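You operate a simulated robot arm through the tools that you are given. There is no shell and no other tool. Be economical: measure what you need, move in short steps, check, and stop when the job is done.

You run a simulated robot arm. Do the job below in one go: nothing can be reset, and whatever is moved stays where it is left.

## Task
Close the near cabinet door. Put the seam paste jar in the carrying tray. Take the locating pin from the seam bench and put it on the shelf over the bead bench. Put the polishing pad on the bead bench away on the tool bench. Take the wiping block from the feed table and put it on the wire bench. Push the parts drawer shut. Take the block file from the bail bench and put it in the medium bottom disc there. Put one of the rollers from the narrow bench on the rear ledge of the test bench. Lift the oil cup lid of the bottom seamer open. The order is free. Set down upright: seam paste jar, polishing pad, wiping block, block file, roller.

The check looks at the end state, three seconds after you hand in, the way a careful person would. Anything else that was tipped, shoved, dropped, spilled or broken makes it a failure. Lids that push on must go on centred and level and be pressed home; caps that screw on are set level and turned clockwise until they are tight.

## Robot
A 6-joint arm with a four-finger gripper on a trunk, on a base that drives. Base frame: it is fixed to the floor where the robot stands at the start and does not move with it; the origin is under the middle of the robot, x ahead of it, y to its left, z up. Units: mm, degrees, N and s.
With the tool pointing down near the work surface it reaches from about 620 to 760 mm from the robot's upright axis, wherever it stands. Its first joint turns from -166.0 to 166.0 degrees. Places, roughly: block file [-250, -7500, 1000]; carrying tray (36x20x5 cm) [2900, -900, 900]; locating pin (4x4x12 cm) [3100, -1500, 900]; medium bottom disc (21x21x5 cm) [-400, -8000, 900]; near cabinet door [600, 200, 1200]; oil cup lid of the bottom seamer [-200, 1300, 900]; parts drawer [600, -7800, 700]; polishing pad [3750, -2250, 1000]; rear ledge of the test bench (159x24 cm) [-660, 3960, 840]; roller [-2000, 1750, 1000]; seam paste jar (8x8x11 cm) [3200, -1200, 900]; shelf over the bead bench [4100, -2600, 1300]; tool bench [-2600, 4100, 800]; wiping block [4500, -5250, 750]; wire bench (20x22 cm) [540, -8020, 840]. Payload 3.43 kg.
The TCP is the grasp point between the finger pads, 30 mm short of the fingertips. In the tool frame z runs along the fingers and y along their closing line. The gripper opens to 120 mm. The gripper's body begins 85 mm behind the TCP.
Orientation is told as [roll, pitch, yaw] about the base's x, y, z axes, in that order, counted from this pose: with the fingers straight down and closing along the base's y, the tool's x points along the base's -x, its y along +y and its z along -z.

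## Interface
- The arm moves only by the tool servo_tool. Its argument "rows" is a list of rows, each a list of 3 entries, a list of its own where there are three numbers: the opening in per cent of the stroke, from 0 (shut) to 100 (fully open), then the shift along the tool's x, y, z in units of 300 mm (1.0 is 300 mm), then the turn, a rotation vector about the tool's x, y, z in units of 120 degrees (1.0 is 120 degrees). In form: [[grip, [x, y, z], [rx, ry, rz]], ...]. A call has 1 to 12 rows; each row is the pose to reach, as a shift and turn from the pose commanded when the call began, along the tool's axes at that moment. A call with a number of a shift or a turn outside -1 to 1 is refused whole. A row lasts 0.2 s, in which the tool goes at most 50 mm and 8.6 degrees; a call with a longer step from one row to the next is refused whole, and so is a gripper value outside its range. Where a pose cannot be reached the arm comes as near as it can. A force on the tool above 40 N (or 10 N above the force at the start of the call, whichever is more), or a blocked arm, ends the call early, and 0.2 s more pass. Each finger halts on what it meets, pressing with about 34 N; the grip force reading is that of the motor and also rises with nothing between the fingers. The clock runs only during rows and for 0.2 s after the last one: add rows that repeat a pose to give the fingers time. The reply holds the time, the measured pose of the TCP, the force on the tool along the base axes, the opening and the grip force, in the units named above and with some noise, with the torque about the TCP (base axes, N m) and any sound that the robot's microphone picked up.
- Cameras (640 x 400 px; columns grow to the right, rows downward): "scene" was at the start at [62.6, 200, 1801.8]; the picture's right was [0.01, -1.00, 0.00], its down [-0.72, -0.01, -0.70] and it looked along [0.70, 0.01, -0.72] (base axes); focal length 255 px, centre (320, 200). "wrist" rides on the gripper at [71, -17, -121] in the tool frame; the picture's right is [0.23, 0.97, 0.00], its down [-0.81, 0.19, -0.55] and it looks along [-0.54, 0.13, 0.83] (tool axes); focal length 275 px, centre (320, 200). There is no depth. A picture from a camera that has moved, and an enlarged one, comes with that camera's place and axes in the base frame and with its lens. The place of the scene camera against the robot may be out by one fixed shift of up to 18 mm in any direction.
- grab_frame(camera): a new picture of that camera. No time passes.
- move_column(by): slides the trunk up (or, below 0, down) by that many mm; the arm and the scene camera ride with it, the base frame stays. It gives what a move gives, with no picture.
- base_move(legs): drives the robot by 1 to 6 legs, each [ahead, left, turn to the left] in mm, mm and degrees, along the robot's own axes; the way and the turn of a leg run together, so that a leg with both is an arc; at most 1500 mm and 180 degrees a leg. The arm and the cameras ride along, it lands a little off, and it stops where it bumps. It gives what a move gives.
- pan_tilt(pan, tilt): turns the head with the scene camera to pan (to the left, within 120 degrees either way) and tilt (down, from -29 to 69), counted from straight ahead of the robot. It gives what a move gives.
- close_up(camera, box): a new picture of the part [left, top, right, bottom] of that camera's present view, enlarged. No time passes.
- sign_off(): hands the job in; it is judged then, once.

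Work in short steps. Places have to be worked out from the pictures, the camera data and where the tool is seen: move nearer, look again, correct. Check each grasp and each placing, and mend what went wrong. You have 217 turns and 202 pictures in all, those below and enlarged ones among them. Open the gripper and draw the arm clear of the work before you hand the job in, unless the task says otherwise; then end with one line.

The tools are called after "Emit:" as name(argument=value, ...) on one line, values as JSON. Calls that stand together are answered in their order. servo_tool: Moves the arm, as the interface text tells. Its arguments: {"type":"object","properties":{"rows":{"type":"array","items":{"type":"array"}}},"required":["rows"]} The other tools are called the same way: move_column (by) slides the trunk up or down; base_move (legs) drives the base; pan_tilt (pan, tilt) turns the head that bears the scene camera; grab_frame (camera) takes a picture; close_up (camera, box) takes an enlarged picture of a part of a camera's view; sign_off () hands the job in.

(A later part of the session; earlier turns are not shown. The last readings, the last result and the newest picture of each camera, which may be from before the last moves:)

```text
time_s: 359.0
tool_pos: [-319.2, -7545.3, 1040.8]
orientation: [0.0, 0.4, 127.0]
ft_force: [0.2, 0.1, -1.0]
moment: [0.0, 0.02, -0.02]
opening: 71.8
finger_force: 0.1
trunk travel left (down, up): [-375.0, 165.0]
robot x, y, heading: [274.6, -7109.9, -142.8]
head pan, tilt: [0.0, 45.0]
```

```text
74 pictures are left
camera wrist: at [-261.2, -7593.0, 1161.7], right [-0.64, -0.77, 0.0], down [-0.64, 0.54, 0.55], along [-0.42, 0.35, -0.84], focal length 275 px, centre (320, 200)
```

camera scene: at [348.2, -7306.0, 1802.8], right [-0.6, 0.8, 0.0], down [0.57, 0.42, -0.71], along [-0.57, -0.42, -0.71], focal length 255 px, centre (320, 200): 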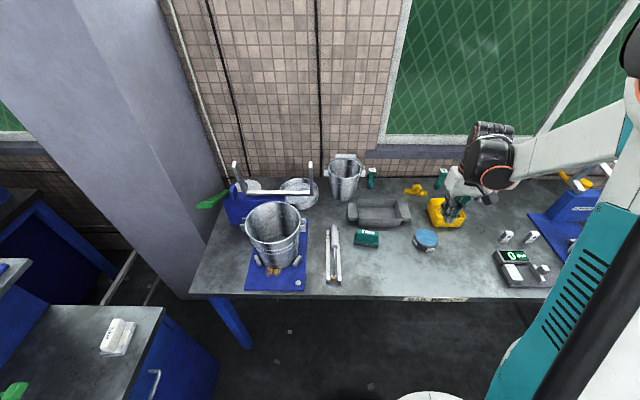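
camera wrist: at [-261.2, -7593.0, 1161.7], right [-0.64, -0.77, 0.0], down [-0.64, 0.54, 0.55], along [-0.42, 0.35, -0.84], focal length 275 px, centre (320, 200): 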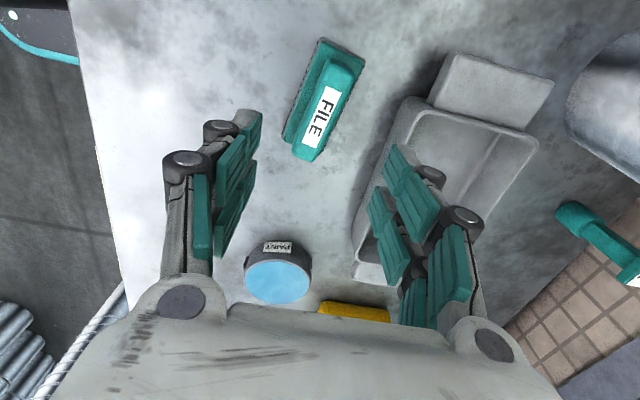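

The file handle centre ≈ (-315, -7550), turned about 6°. I correct, lower to z 960 and recheck.

Emit:
servo_tool(rows=[[60, [0.012, 0, 0.09], [0, 0, 0.03]], [60, [0.023, 0, 0.18], [0, 0, 0.053]], [60, [0.023, 0, 0.27], [0, 0, 0.053]], [60, [0.023, 0, 0.27], [0, 0, 0.053]]])

Emit:
grab_frame(camera="wrist")

```text
time_s: 360.0
tool_pos: [-314.4, -7551.9, 960.1]
orientation: [-0.1, 0.4, 120.8]
ft_force: [0.1, -0.3, 0.5]
moment: [0.0, -0.02, 0.01]
opening: 72.0
finger_force: 0.1
trunk travel left (down, up): [-375.0, 165.0]
robot x, y, heading: [275.2, -7105.5, -143.0]
head pan, tilt: [0.0, 45.0]
```

```text
73 pictures are left
camera wrist: at [-262.6, -7604.4, 1081.0], right [-0.72, -0.69, 0.0], down [-0.58, 0.6, 0.55], along [-0.38, 0.39, -0.84], focal length 275 px, centre (320, 200)
```

wrist: 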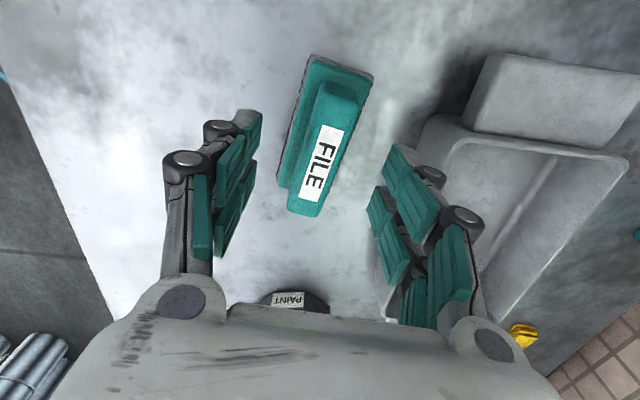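

Top at z ≈ 910, aligned. I lower 42 mm and close on the handle.

Emit:
servo_tool(rows=[[60, [0, 0.008, 0.07], [0, 0, 0]], [60, [0, 0.008, 0.14], [0, 0, 0]], [60, [0, 0.008, 0.14], [0, 0, 0]], [30, [0, 0.008, 0.14], [0, 0, 0]], [0, [0, 0.008, 0.14], [0, 0, 0]], [0, [0, 0.008, 0.14], [0, 0, 0]], [0, [0, 0.008, 0.14], [0, 0, 0]], [0, [0, 0.008, 0.125], [0, 0, 0]], [0, [0, 0.008, 0.1], [0, 0, 0]], [0, [0, 0.008, 0.07], [0, 0, 0]], [0, [0, 0.008, 0.03], [0, 0, 0]]])

Emit:
grab_frame(camera="wrist")

```text
time_s: 362.4
tool_pos: [-315.8, -7552.5, 951.1]
orientation: [-0.1, 0.3, 120.7]
ft_force: [-0.1, -0.4, -3.1]
moment: [-0.02, 0.01, 0.0]
opening: 25.7
finger_force: 34.5
trunk travel left (down, up): [-375.0, 165.0]
robot x, y, heading: [273.3, -7108.0, -143.0]
head pan, tilt: [0.0, 45.0]
```

```text
72 pictures are left
camera wrist: at [-264.7, -7606.1, 1071.8], right [-0.72, -0.69, 0.0], down [-0.58, 0.6, 0.55], along [-0.38, 0.39, -0.84], focal length 275 px, centre (320, 200)
```

wrist: 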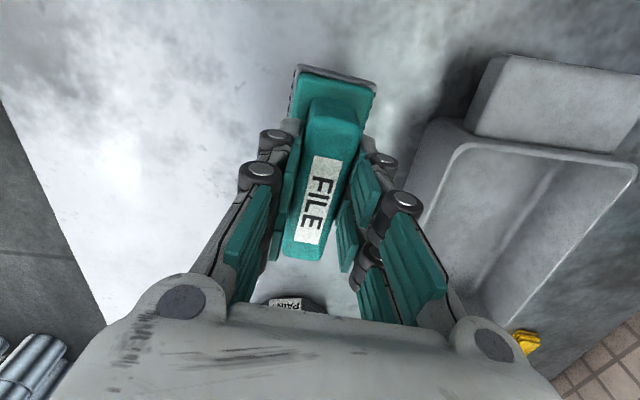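

The file is held. I raise it well above the frame, then drive closer and left toward the disc.

Emit:
servo_tool(rows=[[0, [0, 0, -0.06], [0, 0, 0]], [0, [0, 0, -0.15], [0, 0, 0]], [0, [0, 0, -0.25], [0, 0, 0]], [0, [0, 0, -0.36], [0, 0, 0]], [0, [0, 0, -0.47], [0, 0, 0]], [0, [0, 0, -0.58], [0, 0, 0]], [0, [0, 0, -0.69], [0, 0, 0]], [0, [0, 0, -0.8], [0, 0, 0]], [0, [0, 0, -0.9], [0, 0, 0]], [0, [0, 0, -0.99], [0, 0, 0]]])

Emit:
move_column(by=90)

Emit:
base_move(legs=[[0, 130, 0], [215, 0, 0]])

Emit:
grab_frame(camera="scene")

Emit:
grab_frame(camera="wrist")

```text
time_s: 364.6
tool_pos: [-315.9, -7550.9, 1247.4]
orientation: [0.0, 0.4, 120.8]
ft_force: [0.9, 0.5, -3.0]
moment: [-0.03, 0.0, -0.01]
opening: 25.7
finger_force: 33.8
trunk travel left (down, up): [-375.0, 165.0]
robot x, y, heading: [278.0, -7106.3, -143.1]
head pan, tilt: [0.0, 45.0]
```

```text
time_s: 365.9
tool_pos: [-316.4, -7552.3, 1337.3]
orientation: [0.0, 0.3, 120.7]
ft_force: [0.4, -0.3, -3.0]
moment: [-0.03, 0.0, 0.01]
opening: 25.4
finger_force: 33.8
trunk travel left (down, up): [-465.0, 75.0]
robot x, y, heading: [277.5, -7107.8, -143.1]
head pan, tilt: [0.0, 45.0]
```

```text
time_s: 368.4
tool_pos: [-412.3, -7787.2, 1336.1]
orientation: [-0.3, 0.4, 120.6]
ft_force: [-0.3, -0.4, -3.1]
moment: [0.02, -0.06, 0.01]
opening: 25.9
finger_force: 34.2
trunk travel left (down, up): [-465.0, 75.0]
robot x, y, heading: [182.0, -7342.3, -143.2]
head pan, tilt: [0.0, 45.0]
```

```text
71 pictures are left
camera scene: at [252.4, -7542.6, 1892.6], right [-0.6, 0.8, 0.0], down [0.57, 0.43, -0.71], along [-0.56, -0.42, -0.71], focal length 255 px, centre (320, 200)
```

scene: 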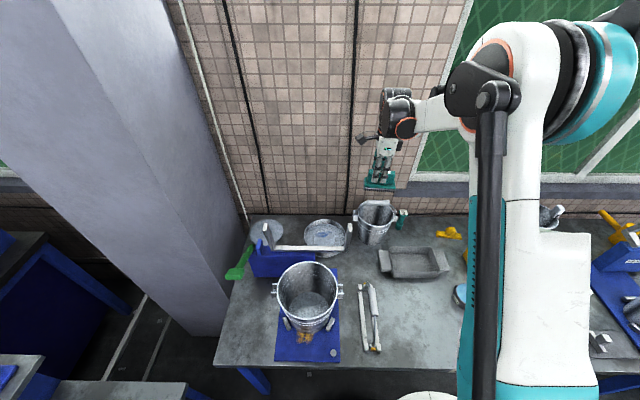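

```text
70 pictures are left
camera wrist: at [-361.3, -7840.4, 1457.6], right [-0.72, -0.69, 0.0], down [-0.58, 0.6, 0.55], along [-0.38, 0.39, -0.84], focal length 275 px, centre (320, 200)
```

wrist: 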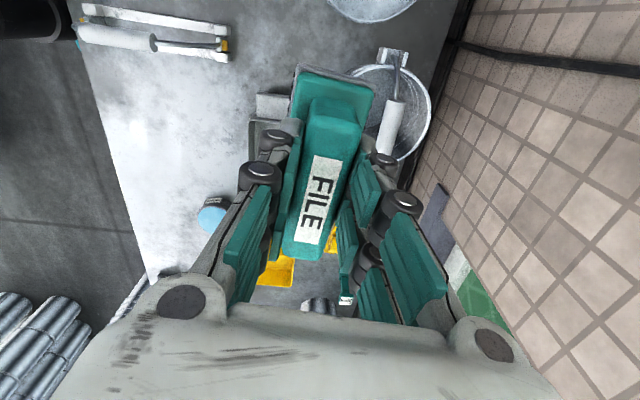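

Disc centre ≈ (-347, -7961). I move left and forward over it at this safe height.

Emit:
servo_tool(rows=[[0, [0.08, 0.02, 0], [0, 0, 0]], [0, [0.18, 0.045, 0], [0, 0, 0]], [0, [0.28, 0.075, 0], [0, 0, 0]], [0, [0.38, 0.1, 0], [0, 0, 0]], [0, [0.48, 0.13, 0], [0, 0, 0]], [0, [0.578, 0.156, 0], [0, 0, 0]], [0, [0.578, 0.156, 0], [0, 0, 0]]])

Emit:
grab_frame(camera="wrist")

Emit:
grab_frame(camera="scene")

```text
time_s: 370.0
tool_pos: [-362.5, -7958.3, 1340.0]
orientation: [-0.1, 0.4, 120.5]
ft_force: [0.4, 0.4, -3.4]
moment: [-0.07, -0.01, -0.02]
opening: 25.7
finger_force: 34.1
trunk travel left (down, up): [-465.0, 75.0]
robot x, y, heading: [183.8, -7346.2, -143.2]
head pan, tilt: [0.0, 45.0]
```

```text
69 pictures are left
camera wrist: at [-312.2, -8011.5, 1460.3], right [-0.72, -0.69, 0.0], down [-0.58, 0.6, 0.55], along [-0.38, 0.39, -0.84], focal length 275 px, centre (320, 200)
```

wrist: 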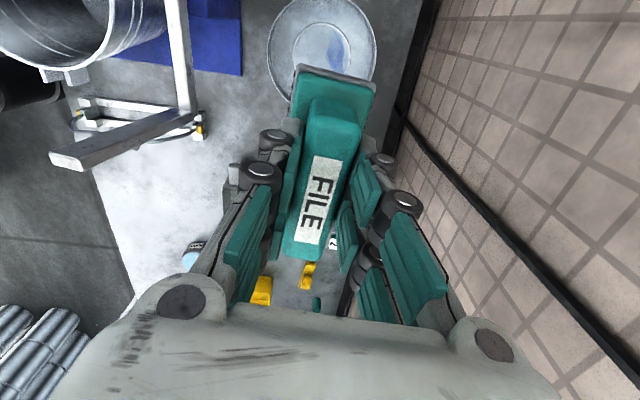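

```text
68 pictures are left
camera scene: at [253.8, -7540.3, 1892.9], right [-0.6, 0.8, 0.0], down [0.57, 0.42, -0.71], along [-0.57, -0.42, -0.71], focal length 255 px, centre (320, 200)
```

scene: 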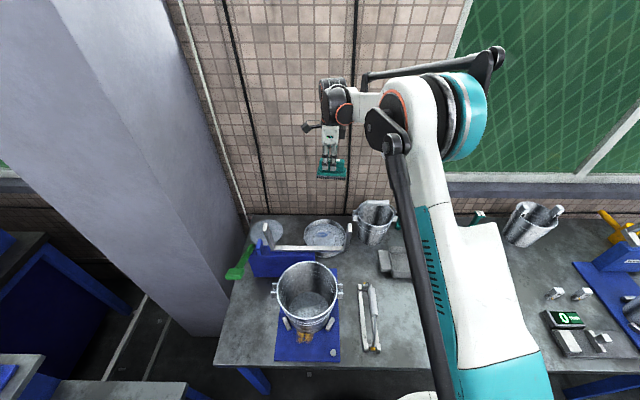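

The wrist view puts the disc centre at about (-341, -7987). I correct 31 mm and descend to z ≈ 1060.

Emit:
servo_tool(rows=[[0, [0.05, 0, 0.02], [0, 0, 0]], [0, [0.104, -0.006, 0.08], [0, 0, 0]], [0, [0.104, -0.006, 0.2], [0, 0, 0]], [0, [0.104, -0.006, 0.33], [0, 0, 0]], [0, [0.104, -0.006, 0.46], [0, 0, 0]], [0, [0.104, -0.006, 0.59], [0, 0, 0]], [0, [0.104, -0.006, 0.71], [0, 0, 0]], [0, [0.104, -0.006, 0.82], [0, 0, 0]], [0, [0.104, -0.006, 0.93], [0, 0, 0]], [0, [0.104, -0.006, 0.93], [0, 0, 0]]])

Emit:
grab_frame(camera="wrist")

Emit:
close_up(camera="scene", box=[230, 130, 430, 300])

```text
time_s: 372.2
tool_pos: [-342.6, -7986.2, 1061.0]
orientation: [0.0, 0.3, 120.7]
ft_force: [0.2, -0.5, -3.5]
moment: [-0.07, 0.03, 0.0]
opening: 25.8
finger_force: 34.1
trunk travel left (down, up): [-465.0, 75.0]
robot x, y, heading: [181.6, -7340.6, -143.1]
head pan, tilt: [0.0, 45.0]
```

```text
67 pictures are left
camera wrist: at [-291.9, -8039.7, 1181.6], right [-0.72, -0.69, 0.0], down [-0.58, 0.6, 0.55], along [-0.38, 0.39, -0.84], focal length 275 px, centre (320, 200)
```

wrist: 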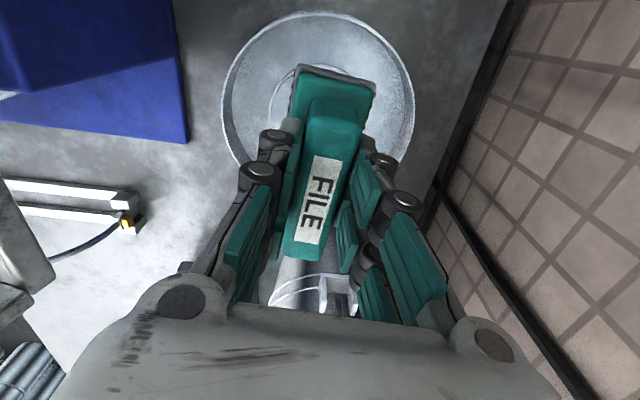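

```text
2.35 times, centred on (330, 215) of scene
camera zoom: at [254.6, -7540.9, 1892.8], right [-0.6, 0.8, 0.0], down [0.57, 0.42, -0.71], along [-0.57, -0.42, -0.71], focal length 600 px, centre (296, 165)
```

zoom: 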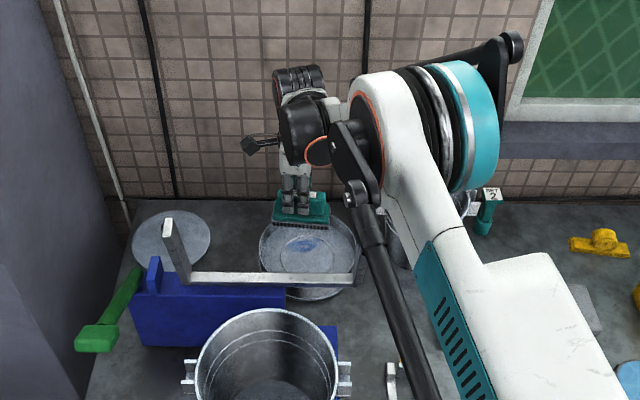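

The file is over the disc, within ~12 mm of centre. I descend to 945, then creep.

Emit:
servo_tool(rows=[[0, [0.015, 0, 0.1], [0, 0, 0]], [0, [0.03, 0, 0.2], [0, 0, 0]], [0, [0.03, 0, 0.3], [0, 0, 0]], [0, [0.03, 0, 0.37], [0, 0, 0]], [0, [0.03, 0, 0.39], [0, 0, 0]], [0, [0.03, 0, 0.405], [0, 0, 0]], [0, [0.03, 0, 0.42], [0, 0, 0]], [0, [0.03, 0, 0.435], [0, 0, 0]], [0, [0.03, 0, 0.45], [0, 0, 0]], [0, [0.03, 0, 0.465], [0, 0, 0]]])

Emit:
grab_frame(camera="wrist")

```text
time_s: 374.4
tool_pos: [-310.0, -7959.3, 986.0]
orientation: [-0.1, 0.4, 120.6]
ft_force: [0.0, -0.5, -4.0]
moment: [-0.02, 0.01, 0.0]
opening: 26.0
finger_force: 33.6
out of reach, approached as far as the arm can: row 2, 3, 4, 5, 6, 7, 8, 9, 10
trunk travel left (down, up): [-465.0, 75.0]
robot x, y, heading: [182.0, -7344.4, -143.3]
head pan, tilt: [0.0, 45.0]
```

```text
65 pictures are left
camera wrist: at [-259.8, -8013.3, 1106.5], right [-0.72, -0.69, 0.0], down [-0.58, 0.6, 0.55], along [-0.38, 0.39, -0.84], focal length 275 px, centre (320, 200)
```

wrist: 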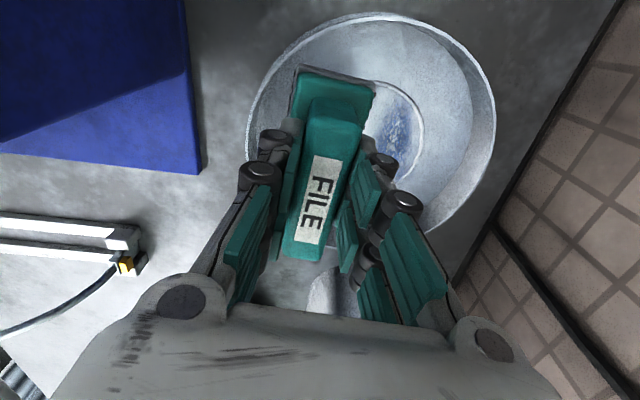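

At this column height the arm runs out of reach low down. I go back up over the disc centre and will lower with the column instead.

Emit:
servo_tool(rows=[[0, [0, 0, -0.12], [0, 0, 0]], [0, [0.01, 0.04, -0.24], [0, 0, 0]], [0, [0.03, 0.09, -0.28], [0, 0, 0]], [0, [0.044, 0.135, -0.28], [0, 0, 0]], [0, [0.044, 0.135, -0.28], [0, 0, 0]]])

Emit:
move_column(by=-100)

Emit:
grab_frame(camera="wrist")

```text
time_s: 375.6
tool_pos: [-339.2, -7990.8, 1070.5]
orientation: [-0.1, 0.4, 120.8]
ft_force: [0.1, 0.2, -2.4]
moment: [-0.02, 0.0, 0.02]
opening: 25.7
finger_force: 34.2
trunk travel left (down, up): [-465.0, 75.0]
robot x, y, heading: [181.8, -7343.1, -143.0]
head pan, tilt: [0.0, 45.0]
```

```text
time_s: 377.0
tool_pos: [-337.9, -7990.6, 969.1]
orientation: [-0.1, 0.5, 120.6]
ft_force: [0.4, 0.1, -2.4]
moment: [-0.02, 0.01, -0.02]
opening: 25.6
finger_force: 34.2
trunk travel left (down, up): [-365.0, 175.0]
robot x, y, heading: [181.8, -7346.6, -143.1]
head pan, tilt: [0.0, 45.0]
```

```text
64 pictures are left
camera wrist: at [-287.8, -8044.3, 1090.5], right [-0.72, -0.69, 0.0], down [-0.58, 0.6, 0.55], along [-0.38, 0.39, -0.84], focal length 275 px, centre (320, 200)
```

wrist: 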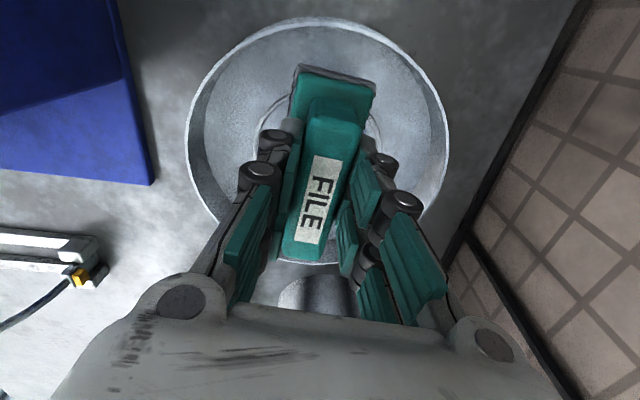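

Well centred over the disc. I lower the column toward contact.

Emit:
move_column(by=-32)

Emit:
move_column(by=-8)

Emit:
move_column(by=-6)

```text
time_s: 377.7
tool_pos: [-338.5, -7991.0, 936.8]
orientation: [-0.1, 0.5, 120.7]
ft_force: [-1.0, 0.1, -3.1]
moment: [-0.04, 0.01, 0.06]
opening: 25.7
finger_force: 34.3
trunk travel left (down, up): [-333.0, 207.0]
robot x, y, heading: [183.3, -7341.4, -143.2]
head pan, tilt: [0.0, 45.0]
```

```text
time_s: 378.3
tool_pos: [-338.0, -7990.1, 932.2]
orientation: [0.1, 0.6, 120.7]
ft_force: [-6.3, -6.4, 31.1]
moment: [-0.18, 0.17, 0.04]
opening: 25.9
finger_force: 33.9
trunk travel left (down, up): [-325.0, 215.0]
robot x, y, heading: [181.1, -7338.7, -143.0]
head pan, tilt: [0.0, 45.0]
```

```text
time_s: 378.9
tool_pos: [-336.8, -7989.0, 925.3]
orientation: [0.0, 0.4, 120.8]
ft_force: [0.1, 1.5, 24.2]
moment: [0.07, -0.04, -0.02]
opening: 25.6
finger_force: 34.4
trunk travel left (down, up): [-319.0, 221.0]
robot x, y, heading: [183.9, -7340.0, -143.5]
head pan, tilt: [0.0, 45.0]
```

It's resting in the disc. I ease up, release and raise straight up.

Emit:
servo_tool(rows=[[0, [0, 0, -0.008], [0, 0, 0]], [26, [0, 0, -0.008], [0, 0, 0]], [32, [0, 0, -0.008], [0, 0, 0]], [42, [0, 0, -0.008], [0, 0, 0]], [42, [0, 0, -0.06], [0, 0, 0]], [42, [0, 0, -0.16], [0, 0, 0]], [42, [0, 0, -0.3], [0, 0, 0]], [42, [0, 0, -0.45], [0, 0, 0]], [42, [0, 0, -0.6], [0, 0, 0]], [42, [0, 0, -0.75], [0, 0, 0]], [42, [0, 0, -0.88], [0, 0, 0]], [42, [0, 0, -1.0], [0, 0, 0]]])

Emit:
grab_frame(camera="wrist")

Emit:
close_up(camera="scene", box=[230, 130, 430, 300])

```text
time_s: 381.5
tool_pos: [-340.6, -7988.4, 1224.6]
orientation: [-0.1, 0.5, 120.8]
ft_force: [-0.3, 0.4, 0.8]
moment: [-0.01, -0.02, 0.01]
opening: 50.3
finger_force: 0.0
trunk travel left (down, up): [-319.0, 221.0]
robot x, y, heading: [179.7, -7340.6, -143.0]
head pan, tilt: [0.0, 45.0]
```

```text
63 pictures are left
camera wrist: at [-289.4, -8040.7, 1344.9], right [-0.72, -0.69, 0.0], down [-0.58, 0.6, 0.55], along [-0.38, 0.39, -0.84], focal length 275 px, centre (320, 200)
```

wrist: 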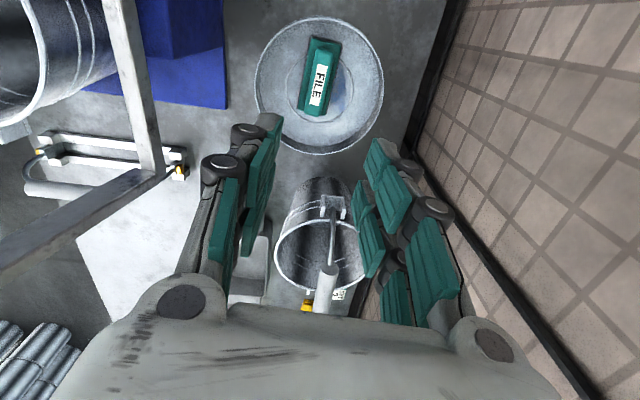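

```text
2.35 times, centred on (330, 215) of scene
camera zoom: at [254.9, -7540.5, 1746.8], right [-0.6, 0.8, 0.0], down [0.57, 0.42, -0.71], along [-0.57, -0.42, -0.71], focal length 600 px, centre (296, 165)
```

zoom: 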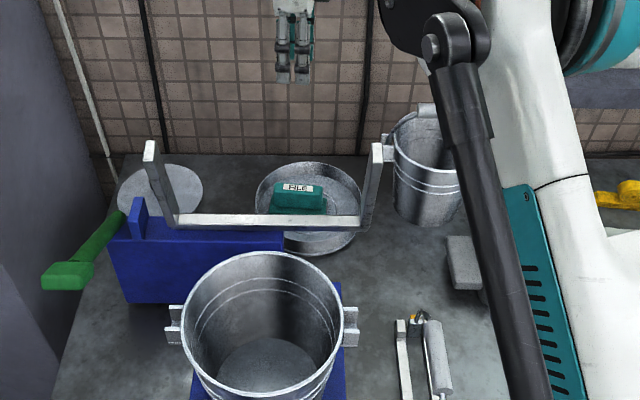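

The file sits upright in the disc. I raise the column, back out over the frame, and fold the arm.

Emit:
move_column(by=160)

Emit:
base_move(legs=[[-330, 0, 0]])

Emit:
servo_tool(rows=[[20, [-0.09, -0.09, 0], [0, 0, 0]], [0, [-0.19, -0.18, 0], [0, 0, 0]], [0, [-0.29, -0.27, 0], [0, 0, 0]], [0, [-0.39, -0.36, 0], [0, 0, 0]], [0, [-0.49, -0.46, 0], [0, 0, 0]], [0, [-0.59, -0.56, 0], [0, 0, 0]], [0, [-0.68, -0.66, 0], [0, 0, 0]], [0, [-0.77, -0.76, 0], [0, 0, 0]], [0, [-0.86, -0.85, 0], [0, 0, 0]], [0, [-0.95, -0.9, 0], [0, 0, 0]]])

Emit:
move_column(by=-104)

```text
time_s: 383.3
tool_pos: [-340.9, -7988.6, 1382.8]
orientation: [-0.1, 0.4, 120.7]
ft_force: [0.0, 0.0, -0.6]
moment: [0.01, 0.02, -0.03]
opening: 50.6
finger_force: 0.1
trunk travel left (down, up): [-479.0, 61.0]
robot x, y, heading: [182.6, -7345.3, -143.0]
head pan, tilt: [0.0, 45.0]
```

```text
time_s: 385.5
tool_pos: [-73.6, -7787.9, 1383.7]
orientation: [0.0, 0.5, 120.7]
ft_force: [0.6, -0.1, 0.3]
moment: [-0.01, 0.04, 0.0]
opening: 50.4
finger_force: 0.1
trunk travel left (down, up): [-479.0, 61.0]
robot x, y, heading: [446.5, -7142.1, -143.1]
head pan, tilt: [0.0, 45.0]
```

```text
time_s: 387.7
tool_pos: [12.6, -7405.0, 1383.4]
orientation: [-0.1, 0.4, 120.6]
ft_force: [-0.5, 0.3, 0.3]
moment: [-0.04, -0.02, -0.02]
opening: 0.1
finger_force: 33.7
trunk travel left (down, up): [-479.0, 61.0]
robot x, y, heading: [445.8, -7138.4, -142.9]
head pan, tilt: [0.0, 45.0]
```

```text
time_s: 389.1
tool_pos: [13.3, -7405.3, 1277.8]
orientation: [-0.1, 0.5, 120.8]
ft_force: [0.4, -0.5, -0.9]
moment: [-0.01, 0.02, 0.01]
opening: 0.0
finger_force: 33.7
trunk travel left (down, up): [-375.0, 165.0]
robot x, y, heading: [450.8, -7143.8, -143.1]
head pan, tilt: [0.0, 45.0]
```

Now the way back to the bead bench for the pad, reversing my known route: strafe right along the bail bench, back through the can gap, and turn in the middle aisle.

Emit:
base_move(legs=[[-250, 0, -0.4], [0, -1258, 0], [-1400, 0, 0], [-420, 0, 0], [0, 0, 90]])

Emit:
pan_tilt(pan=0, tilt=25)

Emit:
grab_frame(camera="scene")

```text
time_s: 409.4
tool_pos: [1635.1, -5344.2, 1278.7]
orientation: [-0.1, 0.5, -150.9]
ft_force: [0.2, 0.3, -0.2]
moment: [-0.01, 0.0, 0.0]
opening: 0.1
finger_force: 33.6
trunk travel left (down, up): [-375.0, 165.0]
robot x, y, heading: [1388.8, -4901.9, -54.8]
head pan, tilt: [0.0, 45.0]
```

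```text
time_s: 410.3
tool_pos: [1635.2, -5344.1, 1278.5]
orientation: [-0.1, 0.4, -150.8]
ft_force: [1.3, 0.1, 0.3]
moment: [0.01, 0.0, -0.02]
opening: 0.0
finger_force: 33.5
trunk travel left (down, up): [-375.0, 165.0]
robot x, y, heading: [1386.5, -4902.4, -54.5]
head pan, tilt: [0.0, 25.0]
```

```text
61 pictures are left
camera scene: at [1591.8, -4846.0, 1833.3], right [-0.81, -0.58, 0.0], down [-0.25, 0.35, -0.91], along [0.53, -0.74, -0.42], focal length 255 px, centre (320, 200)
```

scene: 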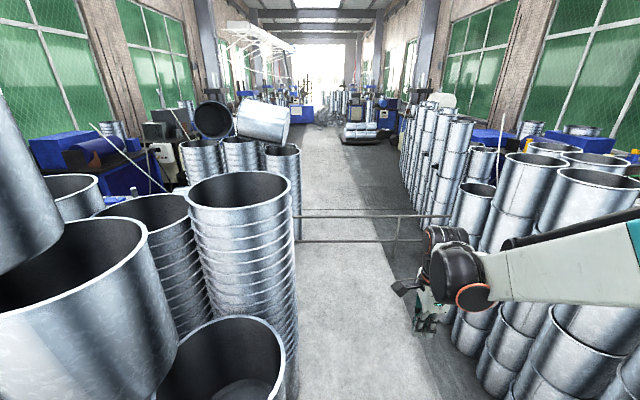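

The aisle is clear. I shift right a little, drive ahead to f≈-6360, then strafe left through the corridor back to the bench lane.

Emit:
base_move(legs=[[0, -130, 1.1], [1400, 0, 0], [192, 0, 0], [0, 1300, 0], [0, 1220, 0]])

Emit:
pan_tilt(pan=100, tilt=25)

Emit:
grab_frame(camera="scene")

```text
time_s: 431.2
tool_pos: [4522.1, -5175.8, 1278.7]
orientation: [-0.1, 0.3, -149.2]
ft_force: [0.1, -0.5, 0.4]
moment: [-0.02, 0.0, 0.0]
opening: 0.0
finger_force: 33.6
trunk travel left (down, up): [-375.0, 165.0]
robot x, y, heading: [4258.3, -4737.7, -53.1]
head pan, tilt: [0.0, 25.0]
```

```text
time_s: 433.0
tool_pos: [4521.9, -5175.8, 1278.2]
orientation: [-0.1, 0.4, -149.3]
ft_force: [-0.5, 0.3, 0.5]
moment: [0.03, -0.02, -0.01]
opening: 0.0
finger_force: 33.5
trunk travel left (down, up): [-375.0, 165.0]
robot x, y, heading: [4259.6, -4737.7, -53.0]
head pan, tilt: [100.0, 25.0]
```

```text
60 pictures are left
camera scene: at [4471.4, -4538.2, 1833.4], right [0.73, -0.68, 0.0], down [-0.29, -0.31, -0.91], along [0.62, 0.66, -0.42], focal length 255 px, centre (320, 200)
```

scene: 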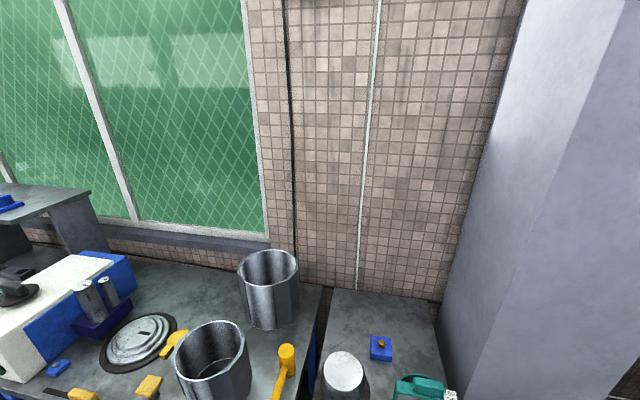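

Back in the bench lane. I turn left to face the benches and strafe along to f≈-3850, so the arm approaches the pad from the left, clear of the shelf.

Emit:
base_move(legs=[[0, 0, 89.6], [0, 1300, 0], [0, 1185, 0], [300, 0, 0]])

Emit:
pan_tilt(pan=-10, tilt=45)

Emit:
grab_frame(camera="scene")

```text
time_s: 450.5
tool_pos: [3497.1, -2308.9, 1277.6]
orientation: [-0.2, 0.4, -60.7]
ft_force: [0.0, 0.2, -0.9]
moment: [-0.08, 0.05, 0.0]
opening: 0.0
finger_force: 33.2
trunk travel left (down, up): [-375.0, 165.0]
robot x, y, heading: [3056.1, -2559.1, 35.6]
head pan, tilt: [100.0, 25.0]
```

```text
time_s: 452.4
tool_pos: [3498.0, -2308.5, 1279.6]
orientation: [-0.1, 0.4, -60.7]
ft_force: [-0.4, -0.4, 0.0]
moment: [0.01, -0.04, 0.04]
opening: 0.1
finger_force: 33.3
trunk travel left (down, up): [-375.0, 165.0]
robot x, y, heading: [3055.4, -2564.1, 35.9]
head pan, tilt: [-10.0, 45.0]
```

```text
59 pictures are left
camera scene: at [2998.2, -2374.0, 1802.8], right [0.43, -0.9, 0.0], down [-0.64, -0.31, -0.71], along [0.64, 0.31, -0.71], focal length 255 px, centre (320, 200)
```

scene: 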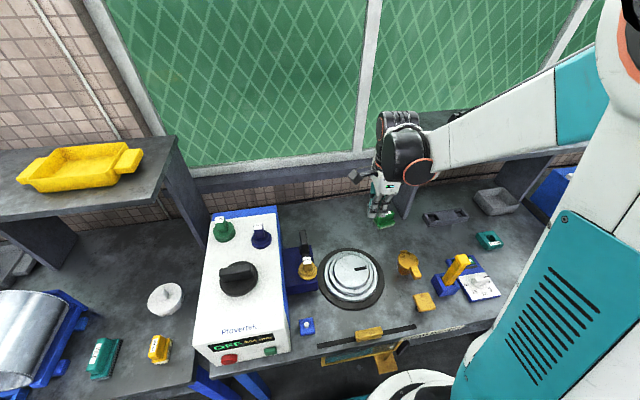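

The pad is at about (3830, -2314, 895). I move above it with the gripper open.

Emit:
servo_tool(rows=[[30, [-0.06, 0.1, 0.04], [0, 0, 0]], [60, [-0.12, 0.21, 0.1], [0, 0, 0]], [60, [-0.18, 0.32, 0.17], [0, 0, 0]], [60, [-0.25, 0.43, 0.25], [0, 0, 0]], [60, [-0.31, 0.54, 0.34], [0, 0, 0]], [60, [-0.38, 0.65, 0.43], [0, 0, 0]], [60, [-0.44, 0.755, 0.53], [0, 0, 0]], [60, [-0.5, 0.86, 0.63], [0, 0, 0]], [60, [-0.556, 0.957, 0.72], [0, 0, 0]], [60, [-0.556, 0.957, 0.797], [0, 0, 0]], [60, [-0.556, 0.957, 0.797], [0, 0, 0]]])

Emit:
grab_frame(camera="wrist")

```text
time_s: 454.8
tool_pos: [3827.1, -2312.2, 1038.0]
orientation: [-0.1, 0.3, -60.7]
ft_force: [-0.1, -0.8, -0.2]
moment: [0.0, 0.0, 0.02]
opening: 72.0
finger_force: 0.1
trunk travel left (down, up): [-375.0, 165.0]
robot x, y, heading: [3053.6, -2555.8, 35.5]
head pan, tilt: [-10.0, 45.0]
```

```text
58 pictures are left
camera wrist: at [3779.5, -2260.0, 1158.3], right [0.74, 0.68, 0.0], down [0.57, -0.62, 0.55], along [0.37, -0.4, -0.84], focal length 275 px, centre (320, 200)
```

wrist: 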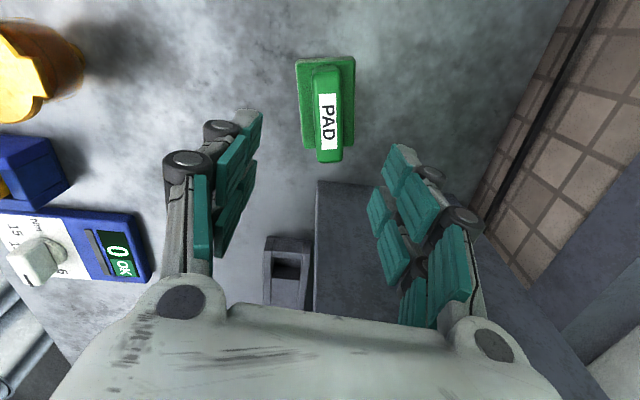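

The pad's handle is turned about 17° from my gripper. I rotate to match, shift 8 mm and lower to z 960.

Emit:
servo_tool(rows=[[60, [-0.004, 0.014, 0.05], [0, 0, -0.07]], [60, [-0.008, 0.027, 0.12], [0, 0, -0.14]], [60, [-0.008, 0.027, 0.2], [0, 0, -0.142]], [60, [-0.008, 0.027, 0.26], [0, 0, -0.142]], [60, [-0.008, 0.027, 0.26], [0, 0, -0.142]]])

Emit:
grab_frame(camera="wrist")

```text
time_s: 456.0
tool_pos: [3836.9, -2308.8, 959.4]
orientation: [0.1, 0.4, -43.6]
ft_force: [0.2, 0.5, 0.0]
moment: [0.0, 0.0, 0.01]
opening: 72.1
finger_force: 0.0
trunk travel left (down, up): [-375.0, 165.0]
robot x, y, heading: [3053.1, -2557.5, 35.5]
head pan, tilt: [-10.0, 45.0]
```

```text
57 pictures are left
camera wrist: at [3774.2, -2274.4, 1080.4], right [0.5, 0.86, 0.0], down [0.72, -0.42, 0.55], along [0.47, -0.27, -0.84], focal length 275 px, centre (320, 200)
```

wrist: 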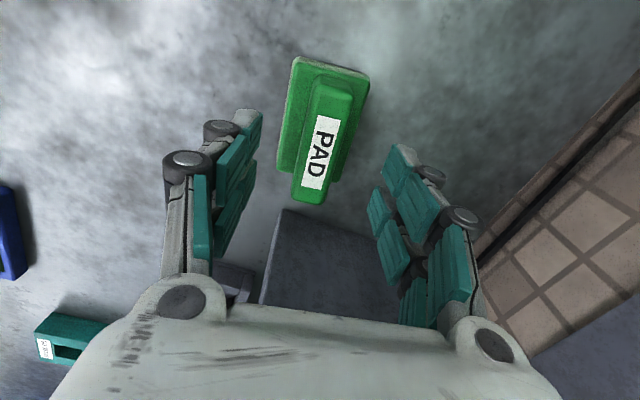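

Aligned; top ≈ 894. I lower 56 mm, close and lift a little.

Emit:
servo_tool(rows=[[60, [0, 0, 0.09], [0, 0, 0]], [60, [0, 0, 0.185], [0, 0, 0]], [60, [0, 0, 0.185], [0, 0, 0]], [30, [0, 0, 0.185], [0, 0, 0]], [0, [0, 0, 0.185], [0, 0, 0]], [0, [0, 0, 0.185], [0, 0, 0]], [0, [0, 0, 0.185], [0, 0, 0]], [0, [0, 0, 0.17], [0, 0, 0]], [0, [0, 0, 0.145], [0, 0, 0]], [0, [0, 0, 0.11], [0, 0, 0]]])

Emit:
grab_frame(camera="wrist")

```text
time_s: 458.2
tool_pos: [3836.6, -2309.8, 926.6]
orientation: [0.0, 0.4, -43.6]
ft_force: [-0.7, -0.6, -1.0]
moment: [0.02, -0.02, -0.02]
opening: 25.6
finger_force: 34.1
out of reach, approached as far as the arm can: row 2, 3, 4, 5, 6, 7, 8, 9
trunk travel left (down, up): [-375.0, 165.0]
robot x, y, heading: [3054.8, -2562.2, 35.5]
head pan, tilt: [-10.0, 45.0]
```

```text
56 pictures are left
camera wrist: at [3774.4, -2274.4, 1047.7], right [0.5, 0.86, 0.0], down [0.72, -0.42, 0.55], along [0.47, -0.27, -0.84], focal length 275 px, centre (320, 200)
```

wrist: 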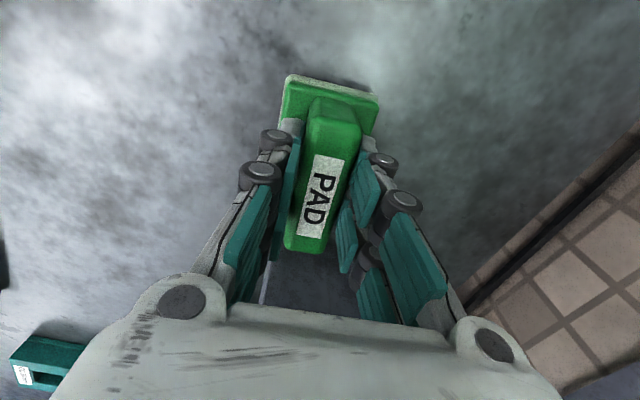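

The pad is gripped and lifted. I raise it 110 mm, back the base out, then raise to travel height.

Emit:
servo_tool(rows=[[0, [0, 0, -0.06], [0, 0, 0]], [0, [0, 0, -0.13], [0, 0, 0]], [0, [0, 0, -0.21], [0, 0, 0]], [0, [0, 0, -0.29], [0, 0, 0]], [0, [0, 0, -0.37], [0, 0, 0]]])

Emit:
base_move(legs=[[-330, 0, 0]])

Emit:
servo_tool(rows=[[0, [0.02, -0.06, -0.08], [0, 0, 0]], [0, [0.04, -0.13, -0.17], [0, 0, 0]], [0, [0.06, -0.2, -0.26], [0, 0, 0]], [0, [0.08, -0.27, -0.36], [0, 0, 0]], [0, [0.1, -0.34, -0.46], [0, 0, 0]], [0, [0.12, -0.41, -0.56], [0, 0, 0]], [0, [0.14, -0.49, -0.66], [0, 0, 0]], [0, [0.16, -0.57, -0.76], [0, 0, 0]], [0, [0.18, -0.66, -0.84], [0, 0, 0]], [0, [0.2, -0.76, -0.9], [0, 0, 0]]])

Emit:
grab_frame(camera="scene")

```text
time_s: 459.4
tool_pos: [3836.3, -2310.9, 1037.4]
orientation: [0.1, 0.5, -43.6]
ft_force: [-1.4, -0.9, -1.0]
moment: [-0.01, -0.02, 0.01]
opening: 25.3
finger_force: 34.5
trunk travel left (down, up): [-375.0, 165.0]
robot x, y, heading: [3056.4, -2562.4, 35.5]
head pan, tilt: [-10.0, 45.0]
```

```text
time_s: 461.6
tool_pos: [3567.5, -2502.8, 1038.0]
orientation: [0.1, 0.4, -43.6]
ft_force: [0.2, 0.2, -0.8]
moment: [-0.03, -0.02, -0.01]
opening: 25.4
finger_force: 33.4
trunk travel left (down, up): [-375.0, 165.0]
robot x, y, heading: [2786.0, -2748.2, 35.3]
head pan, tilt: [-10.0, 45.0]
```

```text
time_s: 463.8
tool_pos: [3366.5, -2628.3, 1307.5]
orientation: [0.1, 0.4, -43.7]
ft_force: [-0.6, 0.3, -0.7]
moment: [0.05, -0.06, 0.0]
opening: 25.6
finger_force: 34.5
trunk travel left (down, up): [-375.0, 165.0]
robot x, y, heading: [2786.5, -2750.6, 35.7]
head pan, tilt: [-10.0, 45.0]
```

```text
55 pictures are left
camera scene: at [2728.0, -2566.7, 1802.9], right [0.43, -0.9, 0.0], down [-0.64, -0.3, -0.71], along [0.64, 0.3, -0.71], focal length 255 px, centre (320, 200)
```

scene: 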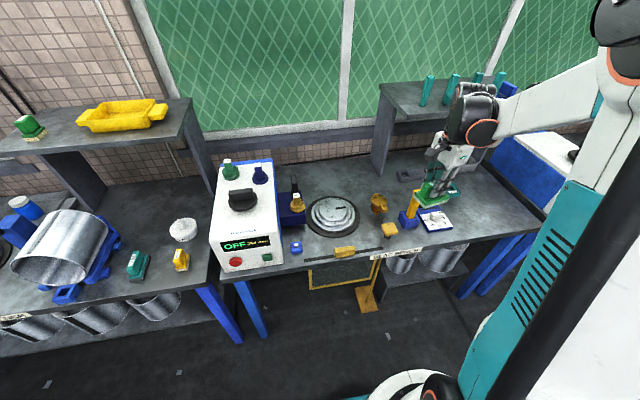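

Pad held. Now the route to the tool bench: turn to face up the lane, go to f≈-2250, sidestep left past the cabinets' end, and check.

Emit:
base_move(legs=[[0, 0, 90.8], [1300, 0, 0], [316, 0, 0], [0, 900, 0]])

Emit:
pan_tilt(pan=0, tilt=30)

Emit:
grab_frame(camera="scene")

```text
time_s: 475.6
tool_pos: [1755.8, -913.7, 1307.4]
orientation: [-0.5, 0.6, 46.0]
ft_force: [3.8, -9.7, 3.4]
moment: [1.57, 0.61, -0.07]
opening: 25.4
finger_force: 33.8
trunk travel left (down, up): [-375.0, 165.0]
robot x, y, heading: [1878.0, -1486.9, 125.5]
head pan, tilt: [-10.0, 45.0]
stopped in leg 3: the force on the tool passed its limit at 140 N (the readings are from after the stop); the commanded pose is now the measured one
```

```text
time_s: 476.4
tool_pos: [1755.1, -914.8, 1306.3]
orientation: [-0.6, 0.6, 46.1]
ft_force: [4.1, -11.5, 0.1]
moment: [1.8, 0.76, -0.11]
opening: 25.4
finger_force: 33.8
trunk travel left (down, up): [-375.0, 165.0]
robot x, y, heading: [1875.7, -1488.6, 125.4]
head pan, tilt: [0.0, 30.0]
```

```text
54 pictures are left
camera scene: at [1675.1, -1550.5, 1825.4], right [0.81, 0.58, 0.0], down [0.29, -0.41, -0.87], along [-0.5, 0.7, -0.5], focal length 255 px, centre (320, 200)
```

scene: 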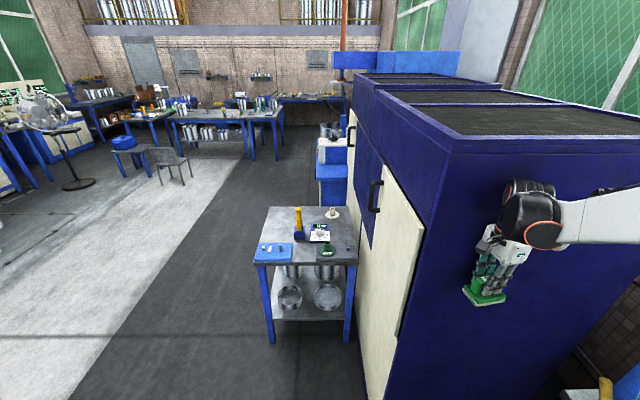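

The arm, sticking out to the right, touched the cabinet's end face. The pad is still held. I back off, check the cabinet, then sidestep left.

Emit:
base_move(legs=[[-80, 0, 0], [0, 920, 1]])

Emit:
pan_tilt(pan=-25, tilt=30)

Emit:
grab_frame(camera="scene")

Emit:
grab_frame(camera="wrist")

```text
time_s: 479.4
tool_pos: [1541.4, -1148.8, 1305.1]
orientation: [-0.7, 0.8, 47.3]
ft_force: [-1.0, 2.4, -1.9]
moment: [-0.18, 0.02, -0.01]
opening: 25.6
finger_force: 34.1
trunk travel left (down, up): [-375.0, 165.0]
robot x, y, heading: [1675.0, -1723.8, 126.8]
head pan, tilt: [0.0, 30.0]
stopped in leg 2: the robot was blocked; the commanded pose is now the measured one
```

```text
time_s: 480.3
tool_pos: [1542.7, -1154.2, 1305.5]
orientation: [-0.6, 0.8, 47.2]
ft_force: [-0.4, -0.5, -1.8]
moment: [0.0, 0.04, -0.02]
opening: 25.2
finger_force: 34.1
trunk travel left (down, up): [-375.0, 165.0]
robot x, y, heading: [1675.8, -1723.9, 126.6]
head pan, tilt: [-25.0, 30.0]
```

```text
53 pictures are left
camera scene: at [1510.8, -1772.9, 1825.4], right [0.98, 0.21, 0.0], down [0.1, -0.49, -0.87], along [-0.18, 0.85, -0.5], focal length 255 px, centre (320, 200)
```

scene: 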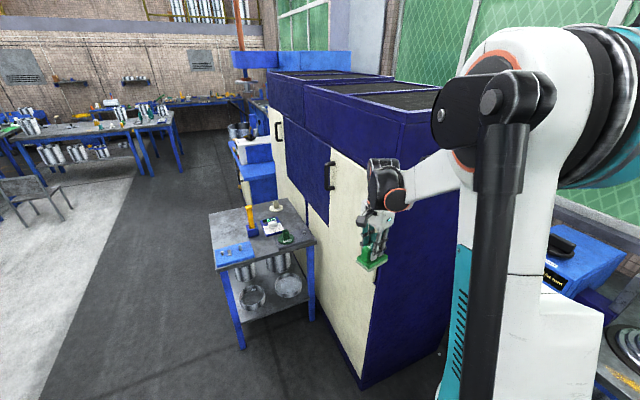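

```text
52 pictures are left
camera wrist: at [1507.3, -1216.4, 1427.2], right [-0.87, 0.49, -0.01], down [0.41, 0.73, 0.54], along [0.27, 0.47, -0.84], focal length 275 px, centre (320, 200)
```

wrist: 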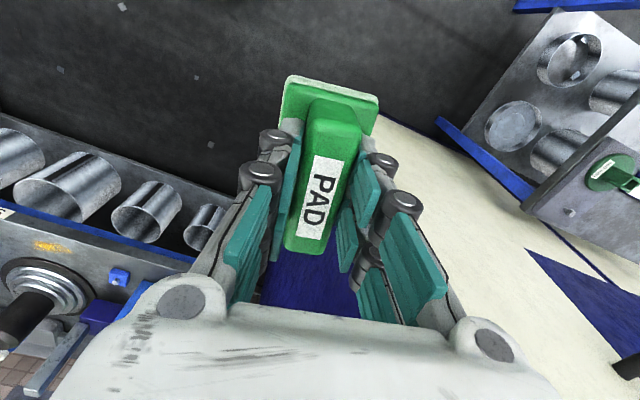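

I grazed the near roll's end with my rear corner. I move ahead 140 mm first, then sidestep left.

Emit:
base_move(legs=[[140, 0, 0], [0, 620, 0]])

Emit:
pan_tilt(pan=0, tilt=30)

Emit:
grab_frame(camera="scene")

```text
time_s: 484.7
tool_pos: [967.5, -1408.3, 1306.3]
orientation: [-0.6, 0.7, 46.7]
ft_force: [-0.2, -0.8, -0.5]
moment: [0.02, -0.06, 0.0]
opening: 25.6
finger_force: 34.3
trunk travel left (down, up): [-375.0, 165.0]
robot x, y, heading: [1091.7, -1981.4, 126.3]
head pan, tilt: [-25.0, 30.0]
```

```text
time_s: 485.6
tool_pos: [967.7, -1408.0, 1305.2]
orientation: [-0.6, 0.7, 46.7]
ft_force: [-0.2, -1.3, -0.6]
moment: [0.01, 0.03, -0.01]
opening: 25.6
finger_force: 34.3
trunk travel left (down, up): [-375.0, 165.0]
robot x, y, heading: [1092.0, -1982.9, 126.2]
head pan, tilt: [0.0, 30.0]
```

```text
51 pictures are left
camera scene: at [893.6, -2043.2, 1825.4], right [0.81, 0.59, 0.0], down [0.3, -0.4, -0.87], along [-0.51, 0.7, -0.5], focal length 255 px, centre (320, 200)
```

scene: 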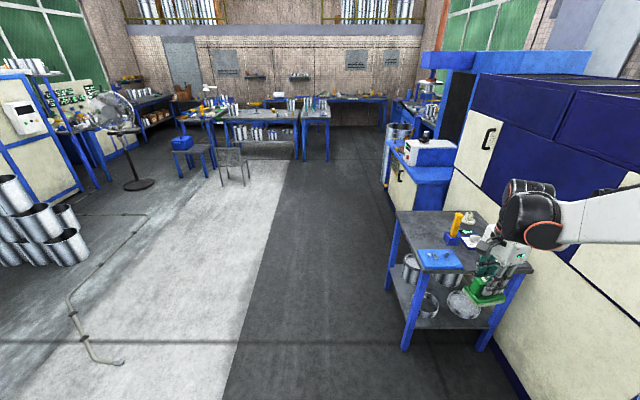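

The way is clear. I swing the arm to centre so its elbow doesn't stick out right, then drive on up to the tool bench area.

Emit:
servo_tool(rows=[[0, [0.1, 0.02, 0], [0, 0, 0]], [0, [0.22, 0.04, 0], [0, 0, 0]], [0, [0.34, 0.065, 0], [0, 0, 0]], [0, [0.46, 0.085, 0], [0, 0, 0]], [0, [0.58, 0.11, 0], [0, 0, 0]], [0, [0.7, 0.13, 0], [0, 0, 0]], [0, [0.82, 0.152, 0], [0, 0, 0]]])

Emit:
base_move(legs=[[1500, 20, 0.3], [1030, 0, 0], [0, -350, 0], [1500, 0, 0], [1000, 0, 0]])

Emit:
pan_tilt(pan=0, tilt=28)

Emit:
grab_frame(camera="scene")

```text
time_s: 487.1
tool_pos: [765.1, -1556.7, 1308.1]
orientation: [-0.6, 0.6, 46.6]
ft_force: [-0.6, -0.2, -1.3]
moment: [0.0, -0.04, -0.04]
opening: 25.8
finger_force: 34.2
trunk travel left (down, up): [-375.0, 165.0]
robot x, y, heading: [1094.7, -1981.4, 126.2]
head pan, tilt: [0.0, 30.0]
```

```text
refused: leg 1 is longer than a leg can be; nothing moved
```

```text
time_s: 487.8
tool_pos: [765.8, -1556.9, 1308.0]
orientation: [-0.6, 0.6, 46.7]
ft_force: [-0.2, 0.6, -0.5]
moment: [-0.01, 0.0, 0.0]
opening: 25.6
finger_force: 33.4
trunk travel left (down, up): [-375.0, 165.0]
robot x, y, heading: [1093.1, -1982.5, 126.5]
head pan, tilt: [0.0, 28.0]
```

```text
50 pictures are left
camera scene: at [893.0, -2042.7, 1828.6], right [0.81, 0.59, 0.0], down [0.28, -0.38, -0.88], along [-0.52, 0.71, -0.47], focal length 255 px, centre (320, 200)
```

scene: 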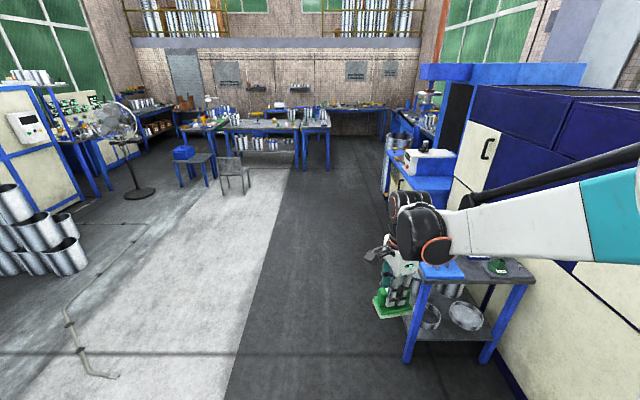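

I drive on in shorter legs, keeping some distance from the seamer.

Emit:
base_move(legs=[[1450, 0, 0], [1090, 0, 0], [0, -200, 0], [1400, 0, 0], [0, -165, 0], [1000, 0, 0]])

Emit:
grab_frame(camera="scene")

```text
time_s: 513.7
tool_pos: [-1885.0, 2606.4, 1307.6]
orientation: [-0.5, 0.7, 47.5]
ft_force: [-0.4, 0.4, -1.3]
moment: [-0.02, -0.03, -0.01]
opening: 25.3
finger_force: 34.0
trunk travel left (down, up): [-375.0, 165.0]
robot x, y, heading: [-1551.5, 2187.7, 127.0]
head pan, tilt: [0.0, 28.0]
```

```text
49 pictures are left
camera scene: at [-1752.4, 2121.9, 1828.5], right [0.8, 0.6, 0.0], down [0.28, -0.38, -0.88], along [-0.53, 0.7, -0.47], focal length 255 px, centre (320, 200)
```

scene: 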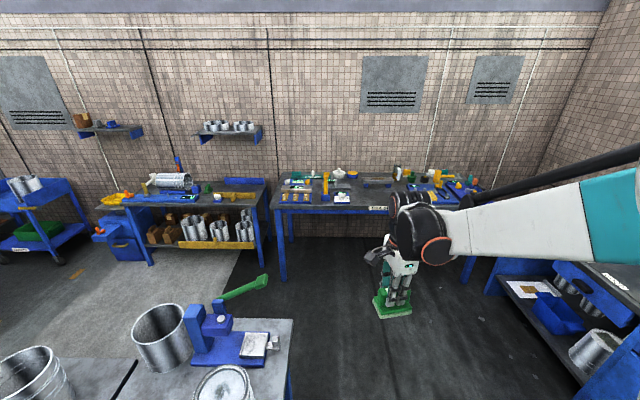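

The tool bench is ahead (label at centre). I drive closer.

Emit:
base_move(legs=[[1200, -120, -0.5]])

Emit:
pan_tilt(pan=0, tilt=42)

Emit:
grab_frame(camera="scene")

```text
time_s: 519.7
tool_pos: [-2485.7, 3637.1, 1309.0]
orientation: [-0.6, 0.7, 46.4]
ft_force: [0.0, 1.0, -0.2]
moment: [-0.01, 0.03, 0.0]
opening: 25.6
finger_force: 34.0
trunk travel left (down, up): [-375.0, 165.0]
robot x, y, heading: [-2158.1, 3211.7, 125.9]
head pan, tilt: [0.0, 28.0]
```

```text
time_s: 520.5
tool_pos: [-2486.1, 3636.3, 1307.5]
orientation: [-0.5, 0.8, 46.4]
ft_force: [-0.3, -0.1, -1.0]
moment: [-0.02, -0.03, 0.03]
opening: 25.3
finger_force: 34.4
trunk travel left (down, up): [-375.0, 165.0]
robot x, y, heading: [-2160.9, 3207.9, 125.9]
head pan, tilt: [0.0, 42.0]
```

```text
48 pictures are left
camera scene: at [-2357.0, 3143.3, 1807.2], right [0.81, 0.59, 0.0], down [0.39, -0.54, -0.74], along [-0.44, 0.6, -0.67], focal length 255 px, centre (320, 200)
```

scene: 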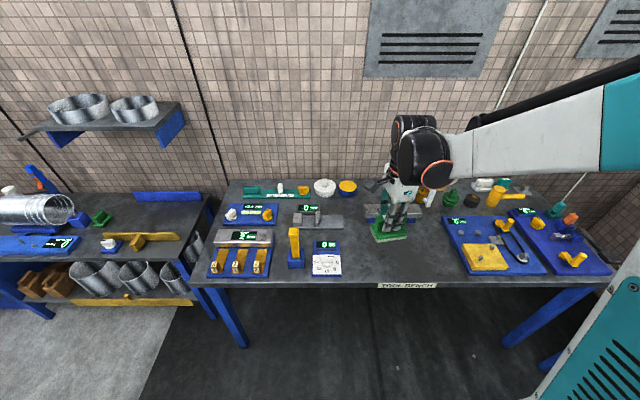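

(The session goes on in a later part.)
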